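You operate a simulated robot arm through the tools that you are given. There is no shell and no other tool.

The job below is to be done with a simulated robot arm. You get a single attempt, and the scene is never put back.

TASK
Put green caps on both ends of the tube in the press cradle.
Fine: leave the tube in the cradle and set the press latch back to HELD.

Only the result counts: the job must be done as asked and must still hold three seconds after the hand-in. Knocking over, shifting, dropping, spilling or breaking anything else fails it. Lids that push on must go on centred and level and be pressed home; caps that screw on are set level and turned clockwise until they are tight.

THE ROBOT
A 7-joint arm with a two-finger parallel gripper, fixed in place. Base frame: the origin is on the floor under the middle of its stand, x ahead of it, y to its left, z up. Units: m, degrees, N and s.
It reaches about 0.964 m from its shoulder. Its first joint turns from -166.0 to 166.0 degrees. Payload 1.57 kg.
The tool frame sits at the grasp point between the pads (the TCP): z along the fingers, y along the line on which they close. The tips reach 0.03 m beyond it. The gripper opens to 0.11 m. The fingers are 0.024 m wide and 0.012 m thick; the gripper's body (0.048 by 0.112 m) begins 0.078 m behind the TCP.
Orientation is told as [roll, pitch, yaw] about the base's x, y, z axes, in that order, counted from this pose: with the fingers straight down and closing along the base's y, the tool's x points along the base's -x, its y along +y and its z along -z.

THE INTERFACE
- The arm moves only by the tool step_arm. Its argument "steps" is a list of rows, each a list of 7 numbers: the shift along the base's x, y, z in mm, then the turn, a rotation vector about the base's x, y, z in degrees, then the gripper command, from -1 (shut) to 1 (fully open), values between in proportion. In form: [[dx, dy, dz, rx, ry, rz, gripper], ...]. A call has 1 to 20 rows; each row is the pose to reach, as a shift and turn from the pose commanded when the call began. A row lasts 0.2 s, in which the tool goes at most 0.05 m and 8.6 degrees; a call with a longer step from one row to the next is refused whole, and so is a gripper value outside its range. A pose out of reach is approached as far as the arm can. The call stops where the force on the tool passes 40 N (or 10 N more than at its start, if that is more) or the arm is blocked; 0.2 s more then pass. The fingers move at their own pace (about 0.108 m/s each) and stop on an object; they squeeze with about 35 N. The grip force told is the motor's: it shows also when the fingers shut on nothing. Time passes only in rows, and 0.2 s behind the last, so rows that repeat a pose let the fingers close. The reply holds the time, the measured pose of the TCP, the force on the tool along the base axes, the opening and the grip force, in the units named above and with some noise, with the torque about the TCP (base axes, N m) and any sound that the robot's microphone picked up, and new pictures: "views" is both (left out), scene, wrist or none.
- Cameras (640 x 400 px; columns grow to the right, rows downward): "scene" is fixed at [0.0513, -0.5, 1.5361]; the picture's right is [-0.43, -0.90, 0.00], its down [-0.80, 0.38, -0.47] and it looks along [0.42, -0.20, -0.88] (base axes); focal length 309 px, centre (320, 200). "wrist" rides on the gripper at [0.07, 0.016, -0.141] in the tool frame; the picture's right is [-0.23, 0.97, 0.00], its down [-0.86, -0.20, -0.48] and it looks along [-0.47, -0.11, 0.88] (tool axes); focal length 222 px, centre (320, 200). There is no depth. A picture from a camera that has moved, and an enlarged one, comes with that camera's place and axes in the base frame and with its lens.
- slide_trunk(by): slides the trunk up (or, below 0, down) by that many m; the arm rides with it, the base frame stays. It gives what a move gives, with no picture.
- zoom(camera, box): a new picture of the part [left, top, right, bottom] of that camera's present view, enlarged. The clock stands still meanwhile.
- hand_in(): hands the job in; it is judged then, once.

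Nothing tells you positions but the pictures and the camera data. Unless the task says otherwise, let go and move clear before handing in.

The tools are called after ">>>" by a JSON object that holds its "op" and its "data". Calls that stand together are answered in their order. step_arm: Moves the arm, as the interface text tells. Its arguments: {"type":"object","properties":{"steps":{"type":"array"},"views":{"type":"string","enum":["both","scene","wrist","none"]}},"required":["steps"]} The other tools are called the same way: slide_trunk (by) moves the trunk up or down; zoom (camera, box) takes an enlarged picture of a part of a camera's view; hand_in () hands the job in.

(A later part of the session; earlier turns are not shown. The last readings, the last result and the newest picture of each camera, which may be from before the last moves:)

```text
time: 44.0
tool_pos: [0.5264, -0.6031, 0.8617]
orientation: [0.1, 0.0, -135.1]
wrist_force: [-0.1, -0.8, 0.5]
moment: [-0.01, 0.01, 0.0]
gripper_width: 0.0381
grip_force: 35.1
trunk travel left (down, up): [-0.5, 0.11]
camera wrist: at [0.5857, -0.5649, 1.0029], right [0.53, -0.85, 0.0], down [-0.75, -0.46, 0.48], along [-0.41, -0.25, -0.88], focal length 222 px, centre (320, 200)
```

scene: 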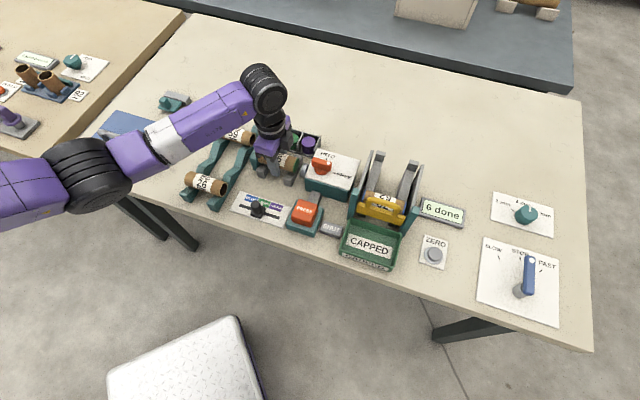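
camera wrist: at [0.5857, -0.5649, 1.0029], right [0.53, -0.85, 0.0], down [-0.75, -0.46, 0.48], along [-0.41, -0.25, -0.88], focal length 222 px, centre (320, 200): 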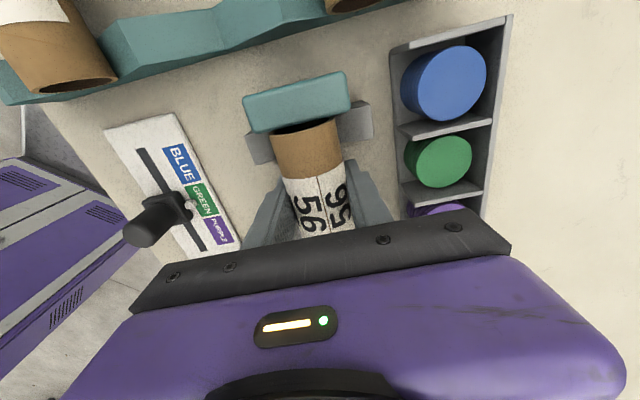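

>>> {"op": "zoom", "data": {"camera": "wrist", "box": [220, 60, 420, 240]}}

>>> {"op": "zoom", "data": {"camera": "scene", "box": [235, 125, 315, 195]}}

```text
2.22 times, centred on (320, 150) of wrist
camera zoom: at [0.5857, -0.5649, 1.0029], right [0.53, -0.85, 0.0], down [-0.75, -0.46, 0.48], along [-0.41, -0.25, -0.88], focal length 494 px, centre (320, 311)
```

zoom: 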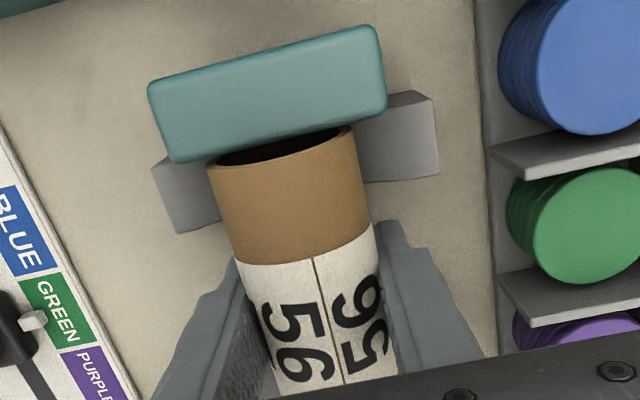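

```text
5.71 times, centred on (275, 160) of scene
camera zoom: at [0.0513, -0.5, 1.5361], right [-0.43, -0.9, 0.0], down [-0.8, 0.38, -0.47], along [0.42, -0.2, -0.88], focal length 1766 px, centre (577, 429)
```

zoom: 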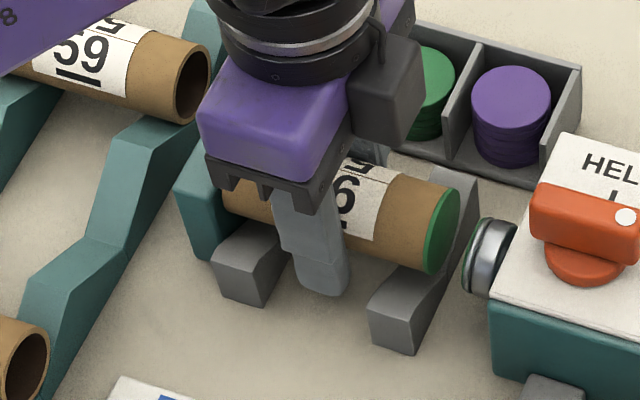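

Now the tube follows, and the stop-side end is visibly still open. I'll lift clear.

>>> {"op": "step_arm", "data": {"steps": [[0, 0, 15, 0, 0, 0, -1], [0, 0, 35, 0, 0, 0, -1], [0, 0, 60, 0, 0, 0, -1], [0, 0, 90, 0, 0, 0, -1], [0, 0, 115, 0, 0, 0, -1], [0, 0, 130, 0, 0, 0, -1], [0, 0, 138, 0, 0, 0, -1], [0, 0, 138, 0, 0, 0, -1]]}}

```text
time: 45.8
tool_pos: [0.5248, -0.6027, 0.9985]
orientation: [0.1, 0.0, -135.0]
wrist_force: [1.2, 1.0, 0.0]
moment: [-0.03, -0.01, -0.01]
gripper_width: 0.0384
grip_force: 35.2
trunk travel left (down, up): [-0.5, 0.11]
camera wrist: at [0.5852, -0.565, 1.1395], right [0.53, -0.85, 0.0], down [-0.75, -0.46, 0.48], along [-0.41, -0.25, -0.88], focal length 222 px, centre (320, 200)
```

scene: 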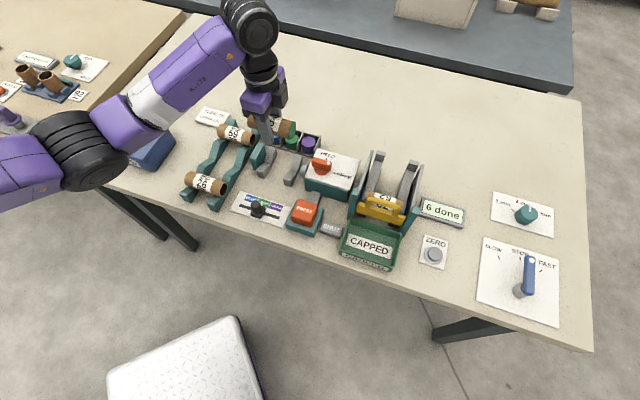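
wrist: 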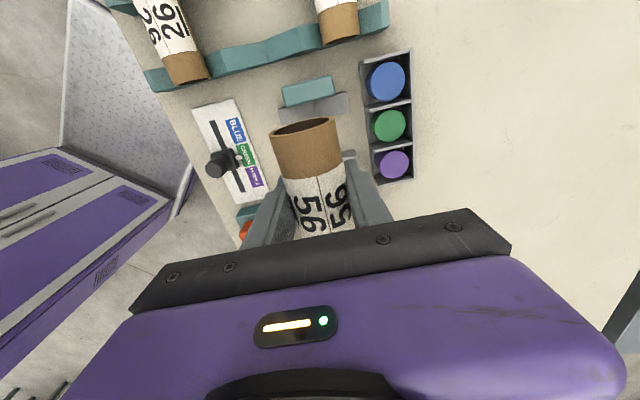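

The tube is up and secure. Before turning it, I'll take a picture of the empty cradle to get its geometry.

>>> {"op": "zoom", "data": {"camera": "scene", "box": [235, 120, 335, 200]}}

>>> {"op": "zoom", "data": {"camera": "wrist", "box": [240, 60, 400, 220]}}

>>> {"op": "step_arm", "data": {"steps": [[0, 0, 10, 0, 0, 7.5, -1], [0, 0, 20, 0, 0, 15, -1], [0, 0, 30, 0, 0, 22.5, -1], [0, 0, 30, 0, 0, 30, -1], [0, 0, 30, 0, 0, 37.5, -1], [0, 0, 30, 0, 0, 45, -1], [0, 0, 30, 0, 0, 52.5, -1], [0, 0, 30, 0, 0, 60, -1], [0, 0, 30, 0, 0, 67.5, -1], [0, 0, 30, 0, 0, 75, -1], [0, 0, 30, 0, 0, 82.5, -1], [0, 0, 30, 0, 0, 90, -1]]}}

```text
5.00 times, centred on (285, 160) of scene
camera zoom: at [0.0513, -0.5, 1.5361], right [-0.43, -0.9, 0.0], down [-0.8, 0.38, -0.47], along [0.42, -0.2, -0.88], focal length 1545 px, centre (495, 400)
```

zoom: 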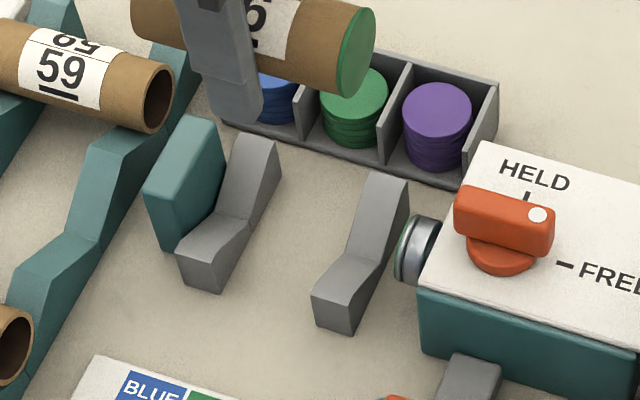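

```text
2.50 times, centred on (320, 140) of wrist
camera zoom: at [0.5852, -0.565, 1.1395], right [0.53, -0.85, 0.0], down [-0.75, -0.46, 0.48], along [-0.41, -0.25, -0.88], focal length 555 px, centre (320, 350)
```

zoom: 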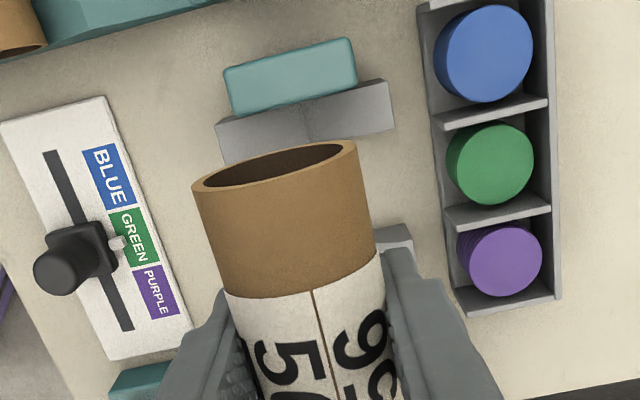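

```text
time: 48.4
tool_pos: [0.5263, -0.6027, 1.0296]
orientation: [0.1, 0.0, -44.9]
wrist_force: [-0.2, -0.2, 0.2]
moment: [-0.01, 0.04, 0.0]
gripper_width: 0.0378
grip_force: 35.1
trunk travel left (down, up): [-0.5, 0.11]
camera wrist: at [0.4867, -0.5416, 1.1702], right [0.85, 0.53, 0.0], down [0.46, -0.75, 0.48], along [0.25, -0.4, -0.88], focal length 222 px, centre (320, 200)
```

scene: 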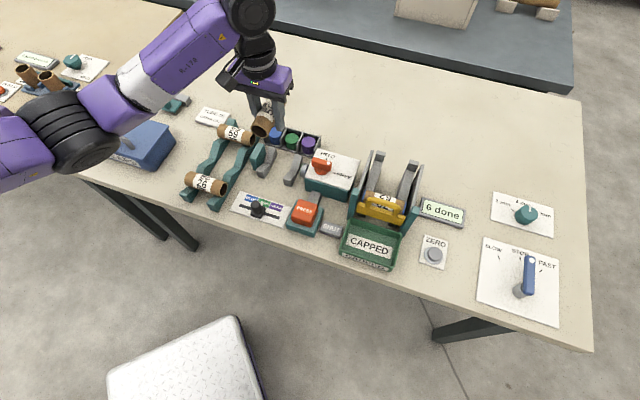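
wrist: 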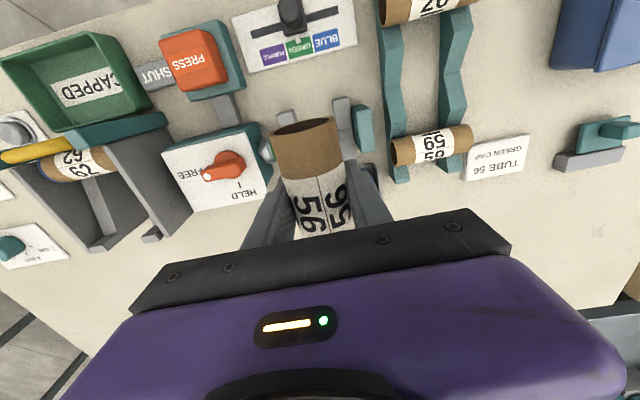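

>>> {"op": "step_arm", "data": {"steps": [[0, 0, 0, 0, 0, 7.5, -1], [0, 0, 0, 0, 0, 15, -1], [0, 0, 0, 0, 0, 22.5, -1], [0, 0, 0, 0, 0, 30, -1], [0, 0, 0, 0, 0, 37.5, -1], [0, 0, 0, 0, 0, 45, -1], [0, 0, 0, 0, 0, 52.5, -1], [0, 0, 0, 0, 0, 60, -1], [0, 0, 0, 0, 0, 67.5, -1], [0, 0, 0, 0, 0, 75, -1], [0, 0, 0, 0, 0, 82.5, -1], [0, 0, 0, 0, 0, 90, -1], [0, 0, 0, 0, 0, 90, -1]]}}

```text
time: 51.2
tool_pos: [0.5267, -0.6027, 1.0289]
orientation: [0.1, 0.0, 45.0]
wrist_force: [0.7, 0.1, -0.9]
moment: [0.04, 0.0, 0.02]
gripper_width: 0.0376
grip_force: 35.3
trunk travel left (down, up): [-0.5, 0.11]
camera wrist: at [0.4654, -0.6398, 1.17], right [-0.53, 0.85, 0.0], down [0.75, 0.46, 0.48], along [0.4, 0.25, -0.88], focal length 222 px, centre (320, 200)
```

scene: 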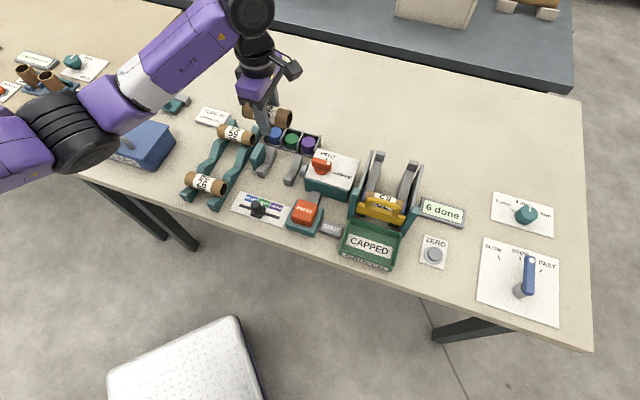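
wrist: 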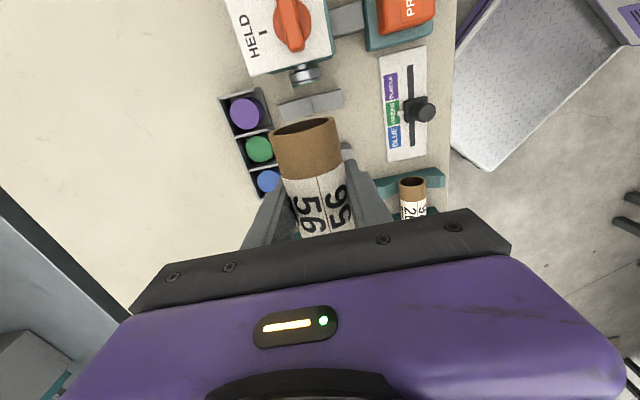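

The tube is turned: the open end now faces the ram and the green-capped end faces the stop. I'll offset a little toward the ram for clearance from the stop, then come partway down and check.

>>> {"op": "step_arm", "data": {"steps": [[-5.5, -5.5, -20, 0, 0, 0, -1], [-5.5, -5.5, -50, 0, 0, 0, -1], [-5.5, -5.5, -80, 0, 0, 0, -1], [-5.5, -5.5, -105, 0, 0, 0, -1], [-5.5, -5.5, -115, 0, 0, 0, -1], [-5.5, -5.5, -115, 0, 0, 0, -1]]}}

>>> {"op": "zoom", "data": {"camera": "scene", "box": [235, 110, 335, 190]}}

>>> {"op": "zoom", "data": {"camera": "wrist", "box": [220, 40, 420, 240]}}

```text
time: 52.6
tool_pos: [0.5205, -0.6072, 0.9143]
orientation: [0.2, 0.0, 45.0]
wrist_force: [-0.6, -0.1, 0.4]
moment: [-0.02, -0.01, -0.08]
gripper_width: 0.0377
grip_force: 34.3
trunk travel left (down, up): [-0.5, 0.11]
camera wrist: at [0.4597, -0.645, 1.0555], right [-0.53, 0.85, 0.0], down [0.75, 0.46, 0.48], along [0.4, 0.25, -0.88], focal length 222 px, centre (320, 200)
```

scene: 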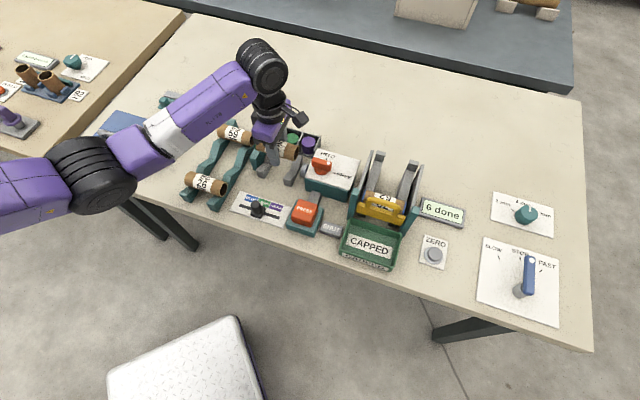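
wrist: 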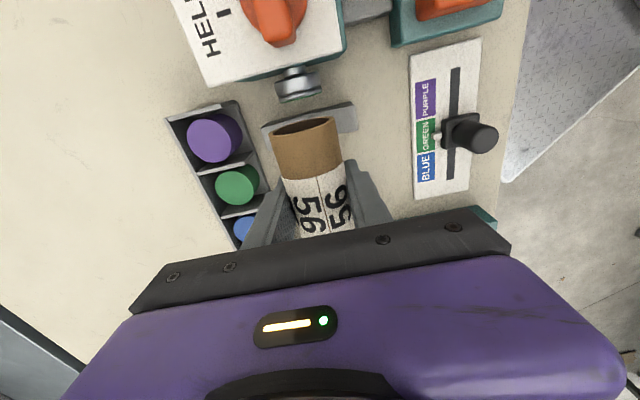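

```text
5.00 times, centred on (285, 150) of scene
camera zoom: at [0.0513, -0.5, 1.5361], right [-0.43, -0.9, 0.0], down [-0.8, 0.38, -0.47], along [0.42, -0.2, -0.88], focal length 1545 px, centre (495, 450)
```

zoom: 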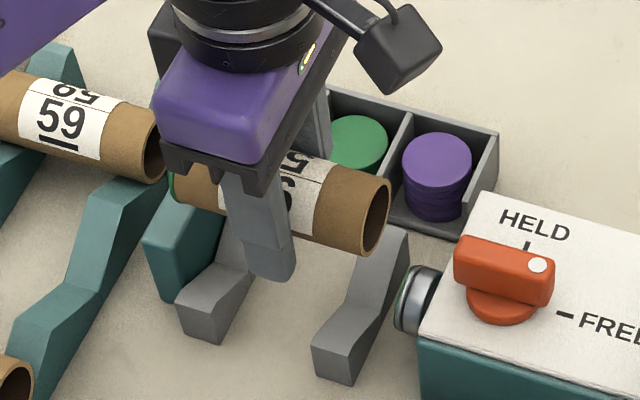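

```text
2.00 times, centred on (320, 140) of wrist
camera zoom: at [0.4597, -0.645, 1.0555], right [-0.53, 0.85, 0.0], down [0.75, 0.46, 0.48], along [0.4, 0.25, -0.88], focal length 444 px, centre (320, 320)
```

zoom: 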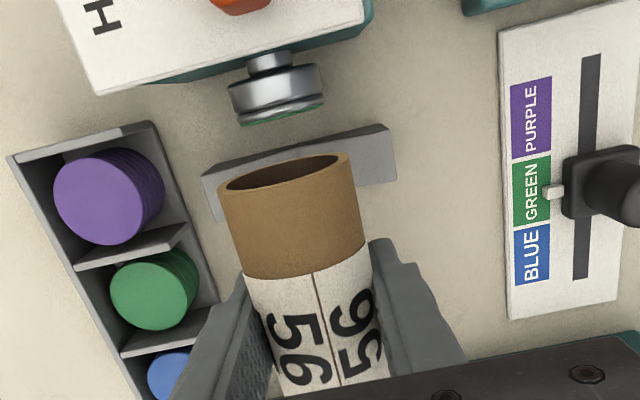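

By comparing end positions I estimate a gap of about 3 mm between the capped end and the stop. I'll nudge 1 mm further from the stop and lower gently.

>>> {"op": "step_arm", "data": {"steps": [[-0.7, -0.7, -8, 0, 0, 0, -1], [-0.7, -0.7, -16, 0, 0, 0, -1], [-0.7, -0.7, -24, 0, 0, 0, -1], [-0.7, -0.7, -32, 0, 0, 0, -1], [-0.7, -0.7, -38, 0, 0, 0, -1]]}}

>>> {"op": "zoom", "data": {"camera": "scene", "box": [235, 110, 335, 190]}}

>>> {"op": "zoom", "data": {"camera": "wrist", "box": [220, 40, 420, 240]}}

```text
time: 53.8
tool_pos: [0.5207, -0.6067, 0.8754]
orientation: [0.1, 0.0, 45.0]
wrist_force: [-0.5, 0.2, -1.0]
moment: [-0.02, -0.01, 0.0]
gripper_width: 0.0375
grip_force: 35.2
trunk travel left (down, up): [-0.5, 0.11]
camera wrist: at [0.4588, -0.6449, 1.0169], right [-0.53, 0.85, 0.0], down [0.75, 0.46, 0.48], along [0.41, 0.25, -0.88], focal length 222 px, centre (320, 200)
```

scene: 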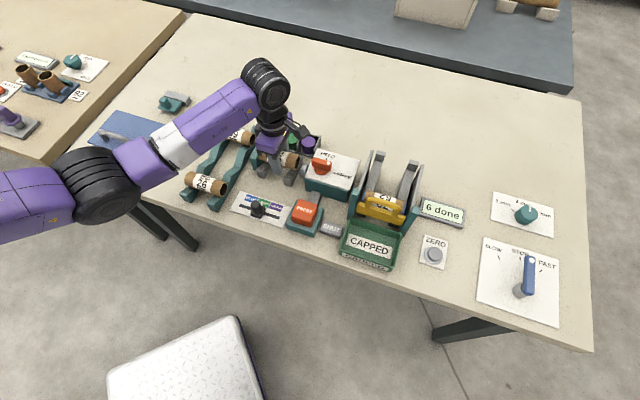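
wrist: 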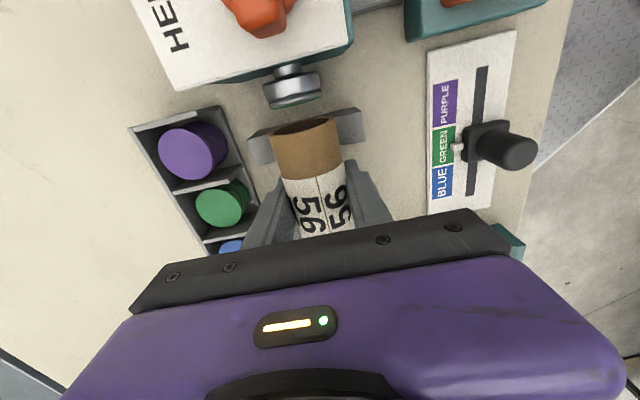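

```text
5.00 times, centred on (285, 150) of scene
camera zoom: at [0.0513, -0.5, 1.5361], right [-0.43, -0.9, 0.0], down [-0.8, 0.38, -0.47], along [0.42, -0.2, -0.88], focal length 1545 px, centre (495, 450)
```

zoom: 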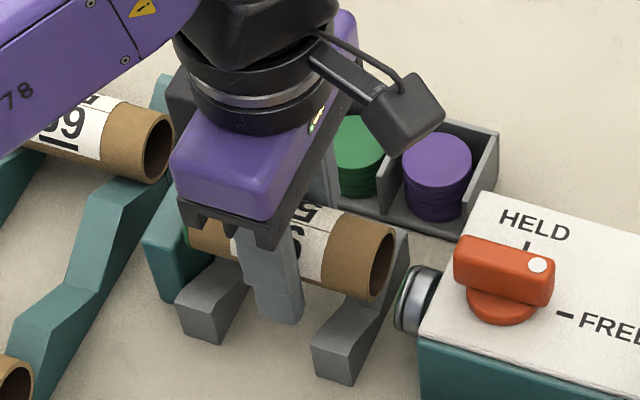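

```text
2.00 times, centred on (320, 140) of wrist
camera zoom: at [0.4588, -0.6449, 1.0169], right [-0.53, 0.85, 0.0], down [0.75, 0.46, 0.48], along [0.41, 0.25, -0.88], focal length 444 px, centre (320, 320)
```

zoom: 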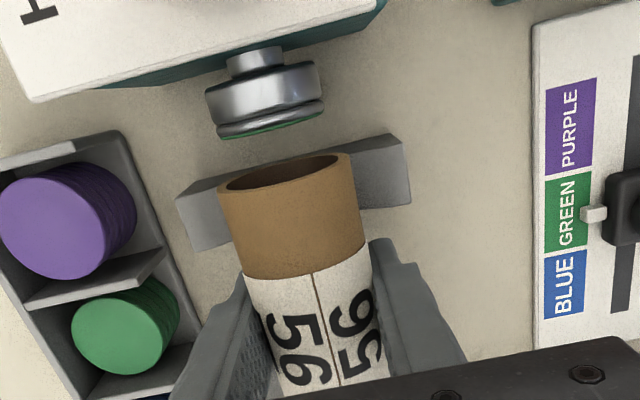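

No contact so far and the alignment with the V-blocks looks right. I'll lower the rest of the way in small steps until it rests.

>>> {"op": "step_arm", "data": {"steps": [[0, 0, -5, 0, 0, 0, -1], [0, 0, -10, 0, 0, 0, -1], [0, 0, -14, 0, 0, 0, -1], [0, 0, -17, 0, 0, 0, -1], [0, 0, -19, 0, 0, 0, -1], [0, 0, -21, 0, 0, 0, -1]], "views": "wrist"}}

```text
time: 55.2
tool_pos: [0.5203, -0.6082, 0.8561]
orientation: [0.1, 0.0, 45.0]
wrist_force: [0.3, 0.0, -0.4]
moment: [-0.02, 0.02, 0.0]
gripper_width: 0.0378
grip_force: 35.4
trunk travel left (down, up): [-0.5, 0.11]
camera wrist: at [0.4585, -0.6458, 0.9965], right [-0.53, 0.85, 0.0], down [0.75, 0.46, 0.48], along [0.4, 0.25, -0.88], focal length 222 px, centre (320, 200)
```

wrist: 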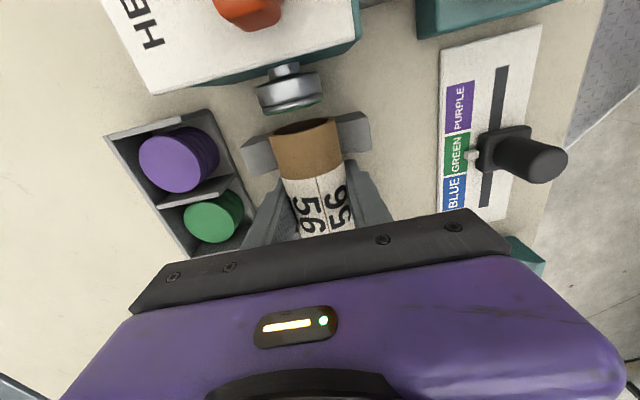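

>>> {"op": "step_arm", "data": {"steps": [[0, 0, -1.5, 0, 0, 0, -1], [0, 0, -3, 0, 0, 0, -1], [0, 0, -4.5, 0, 0, 0, -1]], "views": "none"}}

```text
time: 56.0
tool_pos: [0.5206, -0.608, 0.8508]
orientation: [0.2, 0.0, 44.8]
wrist_force: [0.8, 0.0, -0.2]
moment: [0.01, 0.0, 0.03]
gripper_width: 0.0374
grip_force: 35.5
trunk travel left (down, up): [-0.5, 0.11]
```

>>> {"op": "step_arm", "data": {"steps": [[0, 0, -1, 0, 0, 0, -1], [0, 0, -2, 0, 0, 0, -1]], "views": "none"}}

>>> {"op": "zoom", "data": {"camera": "scene", "box": [235, 120, 325, 195]}}

>>> {"op": "zoom", "data": {"camera": "wrist", "box": [220, 40, 420, 240]}}

```text
time: 56.6
tool_pos: [0.5217, -0.6088, 0.8502]
orientation: [0.1, 0.0, 45.1]
wrist_force: [-2.4, 4.8, 8.0]
moment: [0.09, -0.12, 0.04]
gripper_width: 0.0375
grip_force: 34.8
trunk travel left (down, up): [-0.5, 0.11]
```

```text
5.33 times, centred on (280, 158) of scene
camera zoom: at [0.0513, -0.5, 1.5361], right [-0.43, -0.9, 0.0], down [-0.8, 0.38, -0.47], along [0.42, -0.2, -0.88], focal length 1648 px, centre (533, 427)
```

zoom: 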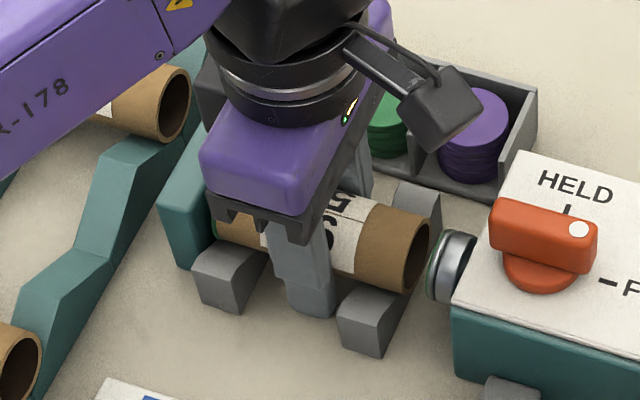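

```text
2.00 times, centred on (320, 140) of wrist
camera zoom: at [0.4598, -0.6458, 0.9911], right [-0.53, 0.85, 0.0], down [0.75, 0.46, 0.48], along [0.41, 0.25, -0.88], focal length 444 px, centre (320, 320)
```

zoom: 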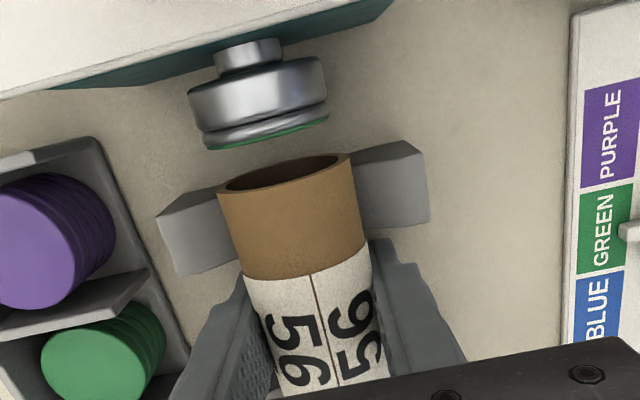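

The tube is resting in the V-blocks with a light 8 N contact. I'll ease it toward the stop until it touches.

>>> {"op": "step_arm", "data": {"steps": [[-0.3, 0.3, 0.7, 0, 0, 0, -1], [0.4, 1.0, 0.7, 0, 0, 0, -1], [1.1, 1.7, 0.7, 0, 0, 0, -1]], "views": "none"}}

```text
time: 57.4
tool_pos: [0.5221, -0.606, 0.85]
orientation: [0.1, 0.1, 44.8]
wrist_force: [-1.7, -3.2, 2.8]
moment: [-0.12, -0.05, -0.09]
gripper_width: 0.0377
grip_force: 34.9
trunk travel left (down, up): [-0.5, 0.11]
```

>>> {"op": "step_arm", "data": {"steps": [[0.7, 0.7, 0, 0, 0, 0, -1], [1.4, 1.4, 0, 0, 0, 0, -1]], "views": "none"}}

```text
time: 58.0
tool_pos: [0.5239, -0.6063, 0.8508]
orientation: [0.0, 0.0, 44.9]
wrist_force: [-6.8, -1.0, 7.7]
moment: [-0.14, -0.01, -0.08]
gripper_width: 0.0376
grip_force: 35.1
trunk travel left (down, up): [-0.5, 0.11]
```

>>> {"op": "step_arm", "data": {"steps": [[0.5, 0.9, 0, 0, 0, 0, -1], [1.2, 1.6, 0, 0, 0, 0, -1]], "views": "none"}}

>>> {"op": "zoom", "data": {"camera": "scene", "box": [235, 120, 325, 195]}}

>>> {"op": "zoom", "data": {"camera": "wrist", "box": [220, 40, 420, 240]}}

```text
time: 58.6
tool_pos: [0.5248, -0.6047, 0.8503]
orientation: [0.0, 0.1, 44.9]
wrist_force: [-3.0, -4.4, 8.7]
moment: [-0.21, -0.12, -0.14]
gripper_width: 0.0378
grip_force: 35.0
trunk travel left (down, up): [-0.5, 0.11]
```

```text
5.33 times, centred on (280, 158) of scene
camera zoom: at [0.0513, -0.5, 1.5361], right [-0.43, -0.9, 0.0], down [-0.8, 0.38, -0.47], along [0.42, -0.2, -0.88], focal length 1648 px, centre (533, 427)
```

zoom: 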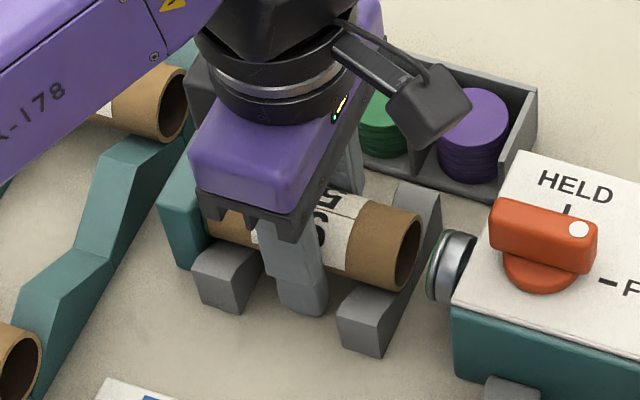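

```text
2.00 times, centred on (320, 140) of wrist
camera zoom: at [0.4628, -0.6422, 0.9911], right [-0.53, 0.85, 0.0], down [0.75, 0.46, 0.48], along [0.41, 0.25, -0.88], focal length 444 px, centre (320, 320)
```

zoom: 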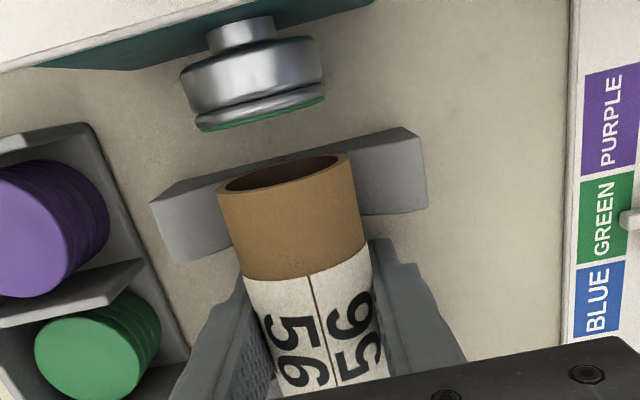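

>>> {"op": "step_arm", "data": {"steps": [[0.7, 0.7, 0.3, 0, 0, 0, -1], [1.4, 1.4, 0.3, 0, 0, 0, -1]], "views": "none"}}

```text
time: 59.2
tool_pos: [0.5263, -0.6032, 0.8504]
orientation: [0.1, 0.0, 45.0]
wrist_force: [-1.7, -4.6, 4.6]
moment: [-0.27, -0.02, -0.16]
gripper_width: 0.0377
grip_force: 34.9
trunk travel left (down, up): [-0.5, 0.11]
```

>>> {"op": "step_arm", "data": {"steps": [[0.7, 0.7, 0.2, 0, 0, 0, -1], [1.4, 1.4, 0.2, 0, 0, 0, -1]], "views": "none"}}

```text
time: 59.8
tool_pos: [0.5253, -0.6009, 0.8506]
orientation: [0.2, 0.0, 44.9]
wrist_force: [-6.1, -8.3, 1.6]
moment: [0.02, -0.03, -0.18]
gripper_width: 0.0376
grip_force: 35.0
trunk travel left (down, up): [-0.5, 0.11]
```

The along-tube force rose to 10 N, so the capped end is against the stop. I'll relieve slightly, release and rise.

>>> {"op": "step_arm", "data": {"steps": [[-0.6, -0.6, 0, 0, 0, 0, -1], [-0.6, -0.6, 0, 0, 0, 0, -0.2], [-0.6, -0.6, 0, 0, 0, 0, 0.1], [-0.6, -0.6, 0, 0, 0, 0, 0.27], [-0.6, -0.6, 0, 0, 0, 0, 0.27], [-0.6, -0.6, 20, 0, 0, 0, 0.27], [-0.6, -0.6, 60, 0, 0, 0, 0.27], [-0.6, -0.6, 105, 0, 0, 0, 0.27], [-0.6, -0.6, 150, 0, 0, 0, 0.27], [-20, -15, 185, 0, 0, 0, 0.27]]}}

>>> {"op": "zoom", "data": {"camera": "scene", "box": [235, 120, 335, 200]}}

>>> {"op": "zoom", "data": {"camera": "wrist", "box": [220, 40, 420, 240]}}

```text
time: 62.0
tool_pos: [0.5112, -0.6137, 1.033]
orientation: [0.1, -0.1, 45.0]
wrist_force: [-0.5, 0.0, 0.0]
moment: [0.03, -0.04, 0.0]
gripper_width: 0.07
grip_force: 0.2
trunk travel left (down, up): [-0.5, 0.11]
camera wrist: at [0.4488, -0.6516, 1.1741], right [-0.53, 0.85, 0.0], down [0.75, 0.46, 0.48], along [0.4, 0.26, -0.88], focal length 222 px, centre (320, 200)
```

scene: 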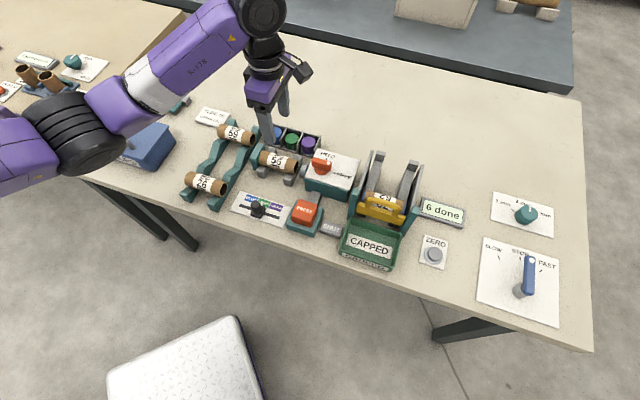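
wrist: 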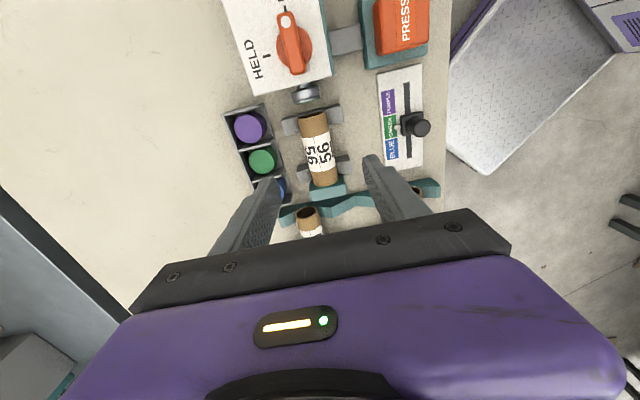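

```text
5.00 times, centred on (285, 160) of scene
camera zoom: at [0.0513, -0.5, 1.5361], right [-0.43, -0.9, 0.0], down [-0.8, 0.38, -0.47], along [0.42, -0.2, -0.88], focal length 1545 px, centre (495, 400)
```

zoom: 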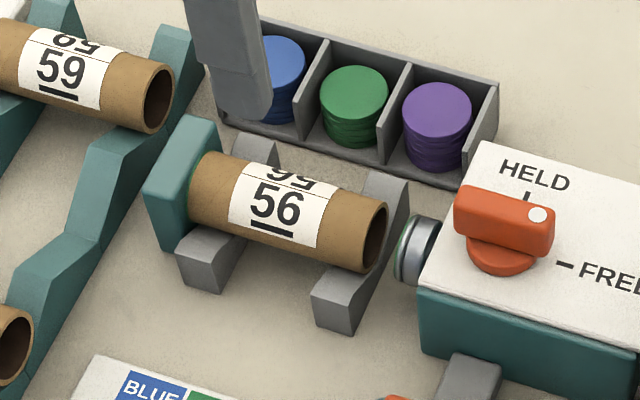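

```text
2.00 times, centred on (320, 140) of wrist
camera zoom: at [0.4488, -0.6516, 1.1741], right [-0.53, 0.85, 0.0], down [0.75, 0.46, 0.48], along [0.4, 0.26, -0.88], focal length 444 px, centre (320, 320)
```

zoom: 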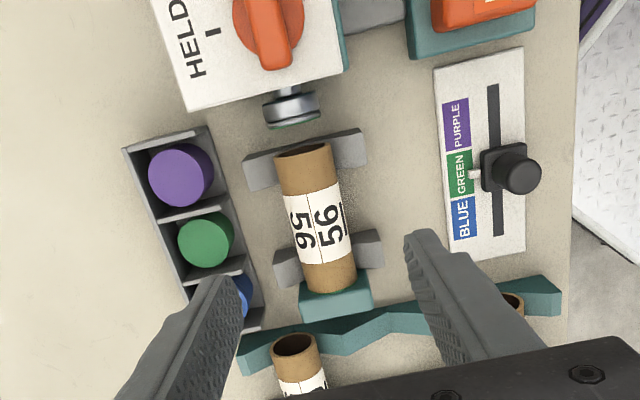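

The tube is seated with its open end facing the ram and the capped end against the stop. Now back to PRESS for the second cap.

>>> {"op": "step_arm", "data": {"steps": [[-40, 2, 10, 0, 0, 0, -1], [-80, 4, 10, 0, 0, 0, -1], [-120, 6, 10, 0, 0, 0, -1], [-157, 8, 10, 0, 0, 0, -1], [-157, 8, -30, 0, 0, 0, -1], [-157, 8, -70, 0, 0, 0, -1], [-157, 8, -100, 0, 0, 0, -1], [-157, 8, -112, 0, 0, 0, -1], [-157, 8, -112, 0, 0, 0, -1]]}}

```text
time: 64.0
tool_pos: [0.349, -0.6067, 0.9245]
orientation: [0.1, 0.0, 45.0]
wrist_force: [0.3, 0.4, 1.0]
moment: [0.01, -0.01, 0.01]
gripper_width: 0.0
grip_force: 20.8
trunk travel left (down, up): [-0.5, 0.11]
camera wrist: at [0.2882, -0.6434, 1.065], right [-0.53, 0.85, 0.0], down [0.75, 0.46, 0.48], along [0.4, 0.25, -0.88], focal length 222 px, centre (320, 200)
```

scene: 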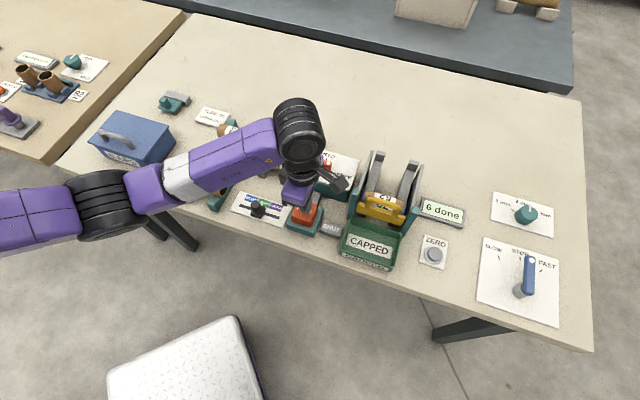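
wrist: 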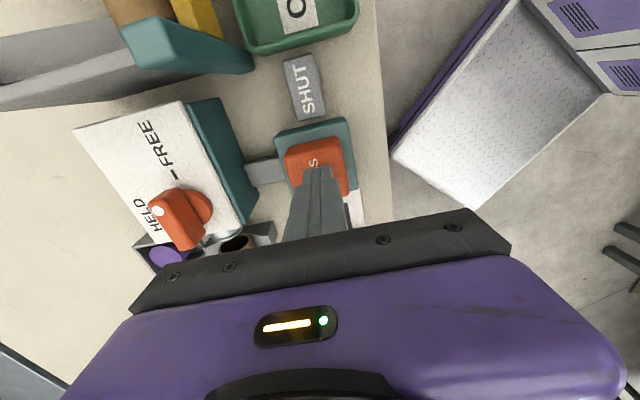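

>>> {"op": "zoom", "data": {"camera": "wrist", "box": [70, 90, 370, 260]}}

>>> {"op": "zoom", "data": {"camera": "scene", "box": [250, 130, 370, 240]}}

```text
2.13 times, centred on (220, 175) of wrist
camera zoom: at [0.2882, -0.6434, 1.065], right [-0.53, 0.85, 0.0], down [0.75, 0.46, 0.48], along [0.4, 0.25, -0.88], focal length 474 px, centre (533, 253)
```

zoom: 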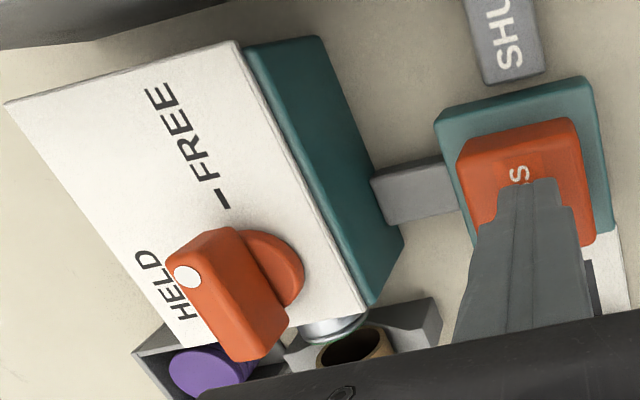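

```text
3.64 times, centred on (310, 185) of scene
camera zoom: at [0.0513, -0.5, 1.5361], right [-0.43, -0.9, 0.0], down [-0.8, 0.38, -0.47], along [0.42, -0.2, -0.88], focal length 1124 px, centre (356, 254)
```

zoom: 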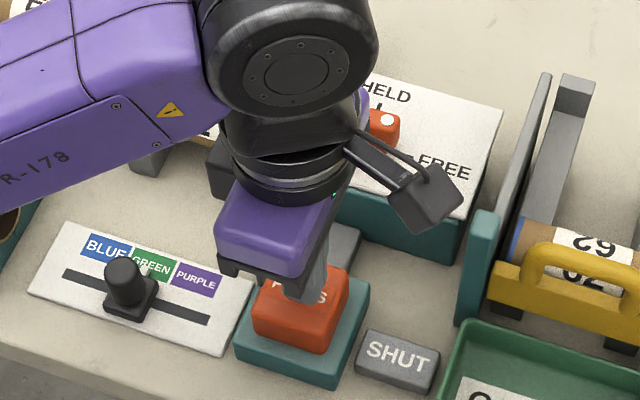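

The latch is still on FREE. I'll press down slowly until I hear the click.

>>> {"op": "step_arm", "data": {"steps": [[3, 0, -5, 0, 0, 0, -1], [3, 0, -10, 0, 0, 0, -1], [3, 0, -14, 0, 0, 0, -1], [3, 0, -18, 0, 0, 0, -1], [3, 0, -21, 0, 0, 0, -1], [3, 0, -24, 0, 0, 0, -1], [3, 0, -27, 0, 0, 0, -1], [3, 0, -29, 0, 0, 0, -1], [3, 0, -31, 0, 0, 0, -1], [3, 0, -33, 0, 0, 0, -1], [3, 0, -35, 0, 0, 0, -1], [3, 0, -37, 0, 0, 0, -1], [3, 0, -39, 0, 0, 0, -1], [3, 0, -41, 0, 0, 0, -1], [3, 0, -43, 0, 0, 0, -1]]}}

```text
time: 66.8
tool_pos: [0.3529, -0.6092, 0.888]
orientation: [0.1, 0.1, 44.9]
wrist_force: [0.3, 11.0, 13.1]
moment: [0.31, -0.18, 0.12]
gripper_width: 0.0
grip_force: 21.2
trunk travel left (down, up): [-0.5, 0.11]
heard: click
stopped in row 14: the force on the tool passed its limit at 44 N (the readings are from after the stop); the commanded pose is now the measured one
camera wrist: at [0.2905, -0.6456, 1.029], right [-0.53, 0.85, 0.0], down [0.75, 0.46, 0.48], along [0.41, 0.25, -0.88], focal length 222 px, centre (320, 200)
```

scene: 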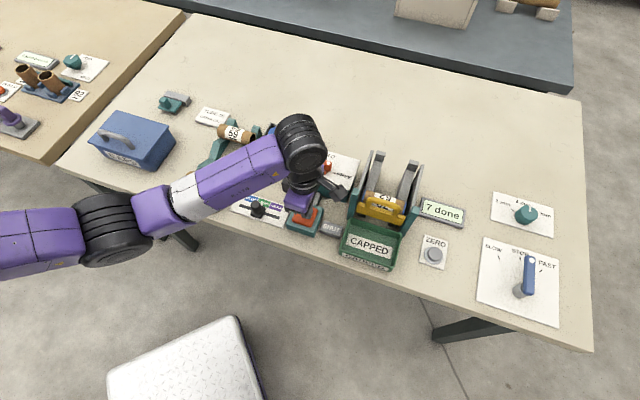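
wrist: 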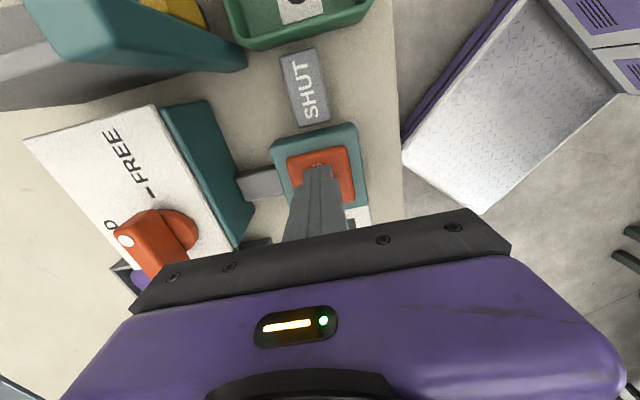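

Another click, and the display reads "7 done". I'll rise and inspect both ends.

>>> {"op": "step_arm", "data": {"steps": [[0, 0, 10, 0, 0, 0, -1], [0, 0, 30, 0, 0, 0, -1], [0, 0, 70, 0, 0, 0, -1], [0, 0, 110, 0, 0, 0, -1], [0, 0, 150, 0, 0, 0, -1], [15, 0, 180, 0, 0, 0, -0.3], [30, 0, 190, 0, 0, 0, -0.3]]}}

>>> {"op": "zoom", "data": {"camera": "scene", "box": [235, 120, 335, 200]}}

>>> {"op": "zoom", "data": {"camera": "wrist", "box": [140, 60, 400, 240]}}

```text
time: 68.4
tool_pos: [0.3847, -0.6065, 1.0788]
orientation: [0.1, 0.0, 44.9]
wrist_force: [0.6, 0.3, 0.4]
moment: [-0.03, -0.01, 0.02]
gripper_width: 0.0382
grip_force: 0.0
trunk travel left (down, up): [-0.5, 0.11]
camera wrist: at [0.3217, -0.6444, 1.2191], right [-0.53, 0.85, 0.0], down [0.75, 0.46, 0.48], along [0.41, 0.25, -0.88], focal length 222 px, centre (320, 200)
```

scene: 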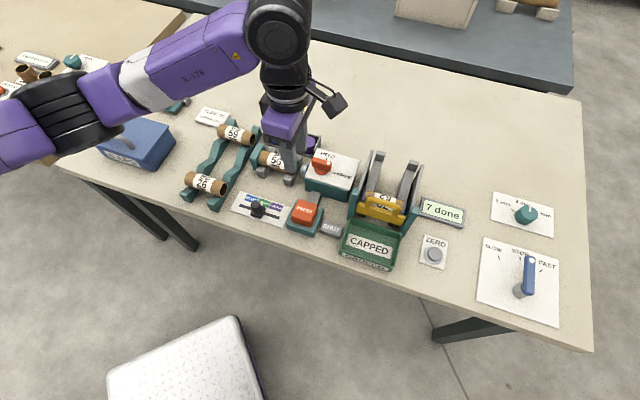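
wrist: 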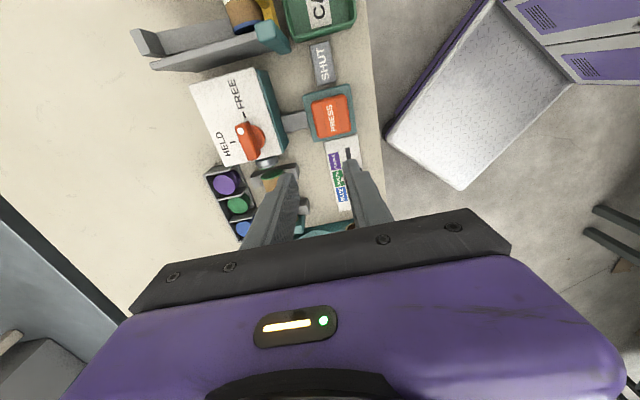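

```text
5.00 times, centred on (285, 160) of scene
camera zoom: at [0.0513, -0.5, 1.5361], right [-0.43, -0.9, 0.0], down [-0.8, 0.38, -0.47], along [0.42, -0.2, -0.88], focal length 1545 px, centre (495, 400)
```

zoom: 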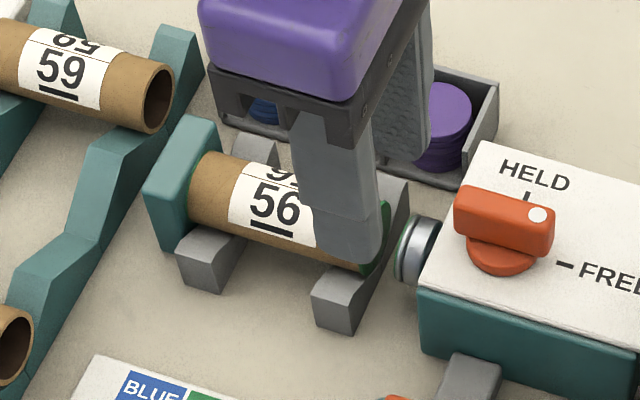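

```text
2.22 times, centred on (270, 150) of wrist
camera zoom: at [0.3217, -0.6444, 1.2191], right [-0.53, 0.85, 0.0], down [0.75, 0.46, 0.48], along [0.41, 0.25, -0.88], focal length 494 px, centre (431, 311)
```

zoom: 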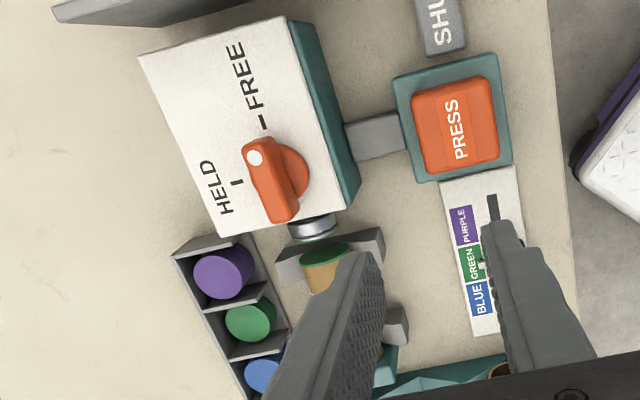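

Both ends now have green caps. Next I'll set the latch back to HELD. For that I'll turn the gripper to yaw -135, to grip the bar as it now lies, and hover over it.

>>> {"op": "step_arm", "data": {"steps": [[5, -7, 0, 0, 0, -7.5, -0.3], [10, -14, 0, 0, 0, -15, -0.3], [15, -21, 0, 0, 0, -22.5, -0.3], [20, -28, 0, 0, 0, -30, -0.3], [25, -35, 0, 0, 0, -37.5, -0.3], [30, -42, 0, 0, 0, -45, -0.3], [35, -49, 0, 0, 0, -52.5, -0.3], [40, -56, 0, 0, 0, -60, -0.3], [45, -63, 0, 0, 0, -67.5, -0.3], [50, -70, 0, 0, 0, -75, -0.3], [54, -76, 0, 0, 0, -82.5, -0.3], [54, -81, 0, 0, 0, -90, -0.3]], "views": "none"}}

>>> {"op": "step_arm", "data": {"steps": [[0, 0, 0, 0, 0, -7.5, -0.3], [0, 0, 0, 0, 0, -15, -0.3], [0, 0, 0, 0, 0, -22.5, -0.3], [0, 0, 0, 0, 0, -30, -0.3], [0, 0, 0, 0, 0, -37.5, -0.3], [0, 0, 0, 0, 0, -45, -0.3], [0, 0, 0, 0, 0, -52.5, -0.3], [0, 0, 0, 0, 0, -60, -0.3], [0, 0, 0, 0, 0, -67.5, -0.3], [0, 0, 0, 0, 0, -75, -0.3], [0, 0, 0, 0, 0, -82.5, -0.3], [0, 0, 0, 0, 0, -90, -0.3], [0, 0, -30, 0, 0, -90, -0.3], [0, 0, -60, 0, 0, -90, -0.3]]}}

>>> {"op": "zoom", "data": {"camera": "wrist", "box": [220, 20, 420, 220]}}

>>> {"op": "zoom", "data": {"camera": "scene", "box": [240, 120, 370, 210]}}

```text
time: 71.0
tool_pos: [0.4364, -0.6907, 1.0772]
orientation: [0.1, 0.1, -45.3]
wrist_force: [-0.3, 0.0, 0.6]
moment: [-0.01, 0.07, 0.0]
gripper_width: 0.0384
grip_force: 0.0
trunk travel left (down, up): [-0.5, 0.11]
```

```text
time: 74.0
tool_pos: [0.4379, -0.691, 1.0163]
orientation: [0.2, 0.1, -135.2]
wrist_force: [-0.7, 0.2, 0.8]
moment: [0.0, 0.03, 0.04]
gripper_width: 0.0387
grip_force: 0.0
trunk travel left (down, up): [-0.5, 0.11]
camera wrist: at [0.4973, -0.6531, 1.1574], right [0.53, -0.85, 0.0], down [-0.75, -0.46, 0.48], along [-0.41, -0.25, -0.88], focal length 222 px, centre (320, 200)
```

scene: 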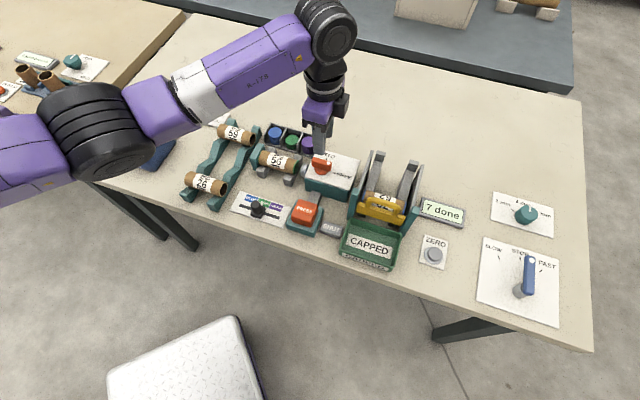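
wrist: 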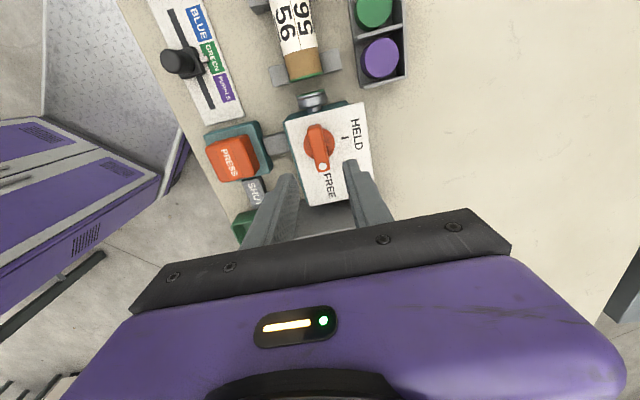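

```text
2.00 times, centred on (320, 120) of wrist
camera zoom: at [0.4973, -0.6531, 1.1574], right [0.53, -0.85, 0.0], down [-0.75, -0.46, 0.48], along [-0.41, -0.25, -0.88], focal length 444 px, centre (320, 360)
```

zoom: 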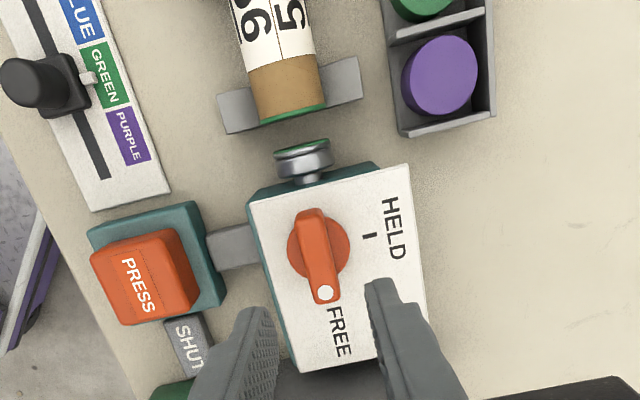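

```text
4.44 times, centred on (305, 165) of scene
camera zoom: at [0.0513, -0.5, 1.5361], right [-0.43, -0.9, 0.0], down [-0.8, 0.38, -0.47], along [0.42, -0.2, -0.88], focal length 1374 px, centre (387, 356)
```

zoom: 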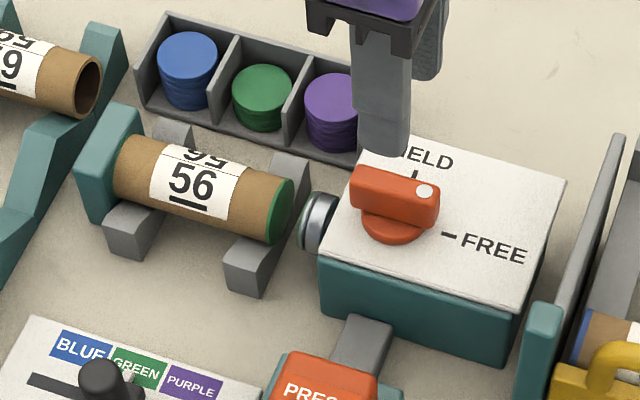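

The right end is green too. The latch axis is about (1.5, 3.5) mm from the TCP; I'll correct that, go down and grip the bar.

>>> {"op": "step_arm", "data": {"steps": [[1.5, 3.5, -30, 0, 0, 0, -0.3], [1.5, 3.5, -60, 0, 0, 0, -0.3], [1.5, 3.5, -80, 0, 0, 0, -0.3], [1.5, 3.5, -86, 0, 0, 0, -0.3], [1.5, 3.5, -86, 0, 0, 0, -0.6], [1.5, 3.5, -86, 0, 0, 0, -1], [1.5, 3.5, -86, 0, 0, 0, -1]]}}

```text
time: 75.6
tool_pos: [0.4409, -0.6872, 0.9311]
orientation: [0.2, 0.0, -135.2]
wrist_force: [7.5, -10.4, -3.4]
moment: [-0.09, 0.29, 0.2]
gripper_width: 0.0162
grip_force: 31.7
trunk travel left (down, up): [-0.5, 0.11]
camera wrist: at [0.5004, -0.649, 1.0717], right [0.53, -0.85, 0.0], down [-0.75, -0.46, 0.48], along [-0.4, -0.25, -0.88], focal length 222 px, centre (320, 200)
```

scene: 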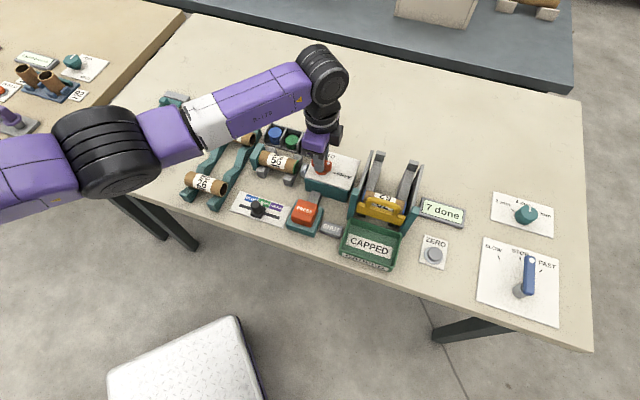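
wrist: 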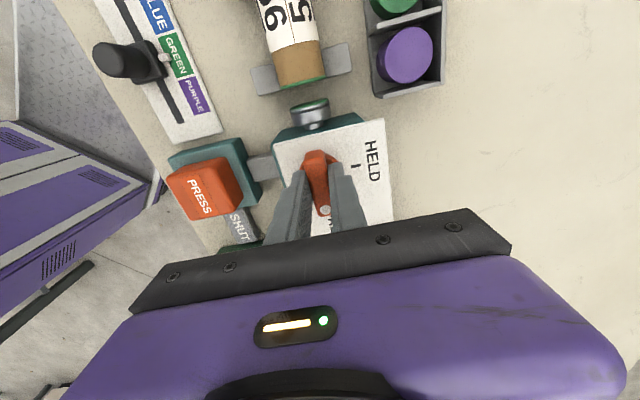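

The bar is gripped. I'll turn it 90° counter-clockwise back to HELD.

>>> {"op": "step_arm", "data": {"steps": [[0.5, -0.7, 0, 0, 0, 0, -1], [0.3, -0.7, 0, 0, 0, 7, -1], [0, -0.7, 0, 0, 0, 14, -1], [0, -0.7, 0, 0, 0, 21, -1], [0, -0.7, 0, 0, 0, 28, -1], [0, -0.7, 0, 0, 0, 35, -1], [0, -0.7, 0, 0, 0, 42, -1], [0, -0.7, 0, 0, 0, 49, -1]], "views": "wrist"}}

```text
time: 77.4
tool_pos: [0.439, -0.686, 0.9304]
orientation: [0.1, -0.1, -86.0]
wrist_force: [16.0, 1.8, 10.4]
moment: [-0.01, 0.06, 0.02]
gripper_width: 0.0159
grip_force: 31.5
trunk travel left (down, up): [-0.5, 0.11]
camera wrist: at [0.4491, -0.6159, 1.0717], right [0.99, -0.16, 0.0], down [-0.14, -0.87, 0.48], along [-0.07, -0.47, -0.88], focal length 222 px, centre (320, 200)
```

wrist: 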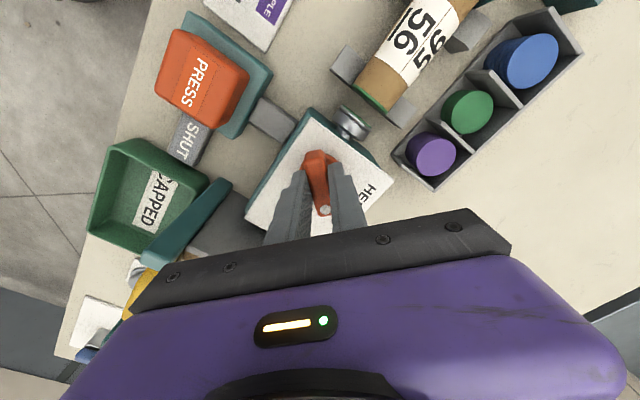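

>>> {"op": "step_arm", "data": {"steps": [[0.8, 0, 0, 0, 0, 7, -1], [0.8, 0, 0, 0, 0, 14, -1], [0.8, 0, 0, 0, 0, 21, -1], [0.8, 0, 0, 0, 0, 28, -1], [0.8, 0, 0, 0, 0, 35, -1], [0.8, 0, 0, 0, 0, 41, -1], [0.8, 0, 0, 0, 0, 41, -1]], "views": "wrist"}}

```text
time: 79.0
tool_pos: [0.4383, -0.6873, 0.9309]
orientation: [0.0, 0.0, -45.1]
wrist_force: [1.9, -10.9, -0.6]
moment: [-0.8, -0.46, 0.03]
gripper_width: 0.0159
grip_force: 31.5
trunk travel left (down, up): [-0.5, 0.11]
camera wrist: at [0.3991, -0.6262, 1.0715], right [0.85, 0.53, 0.0], down [0.46, -0.75, 0.48], along [0.25, -0.41, -0.88], focal length 222 px, centre (320, 200)
```

wrist: 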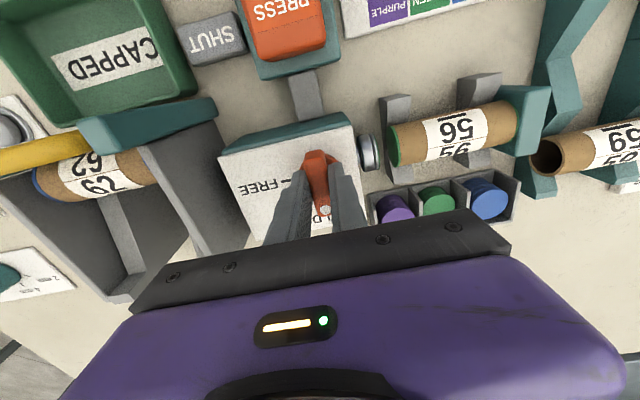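

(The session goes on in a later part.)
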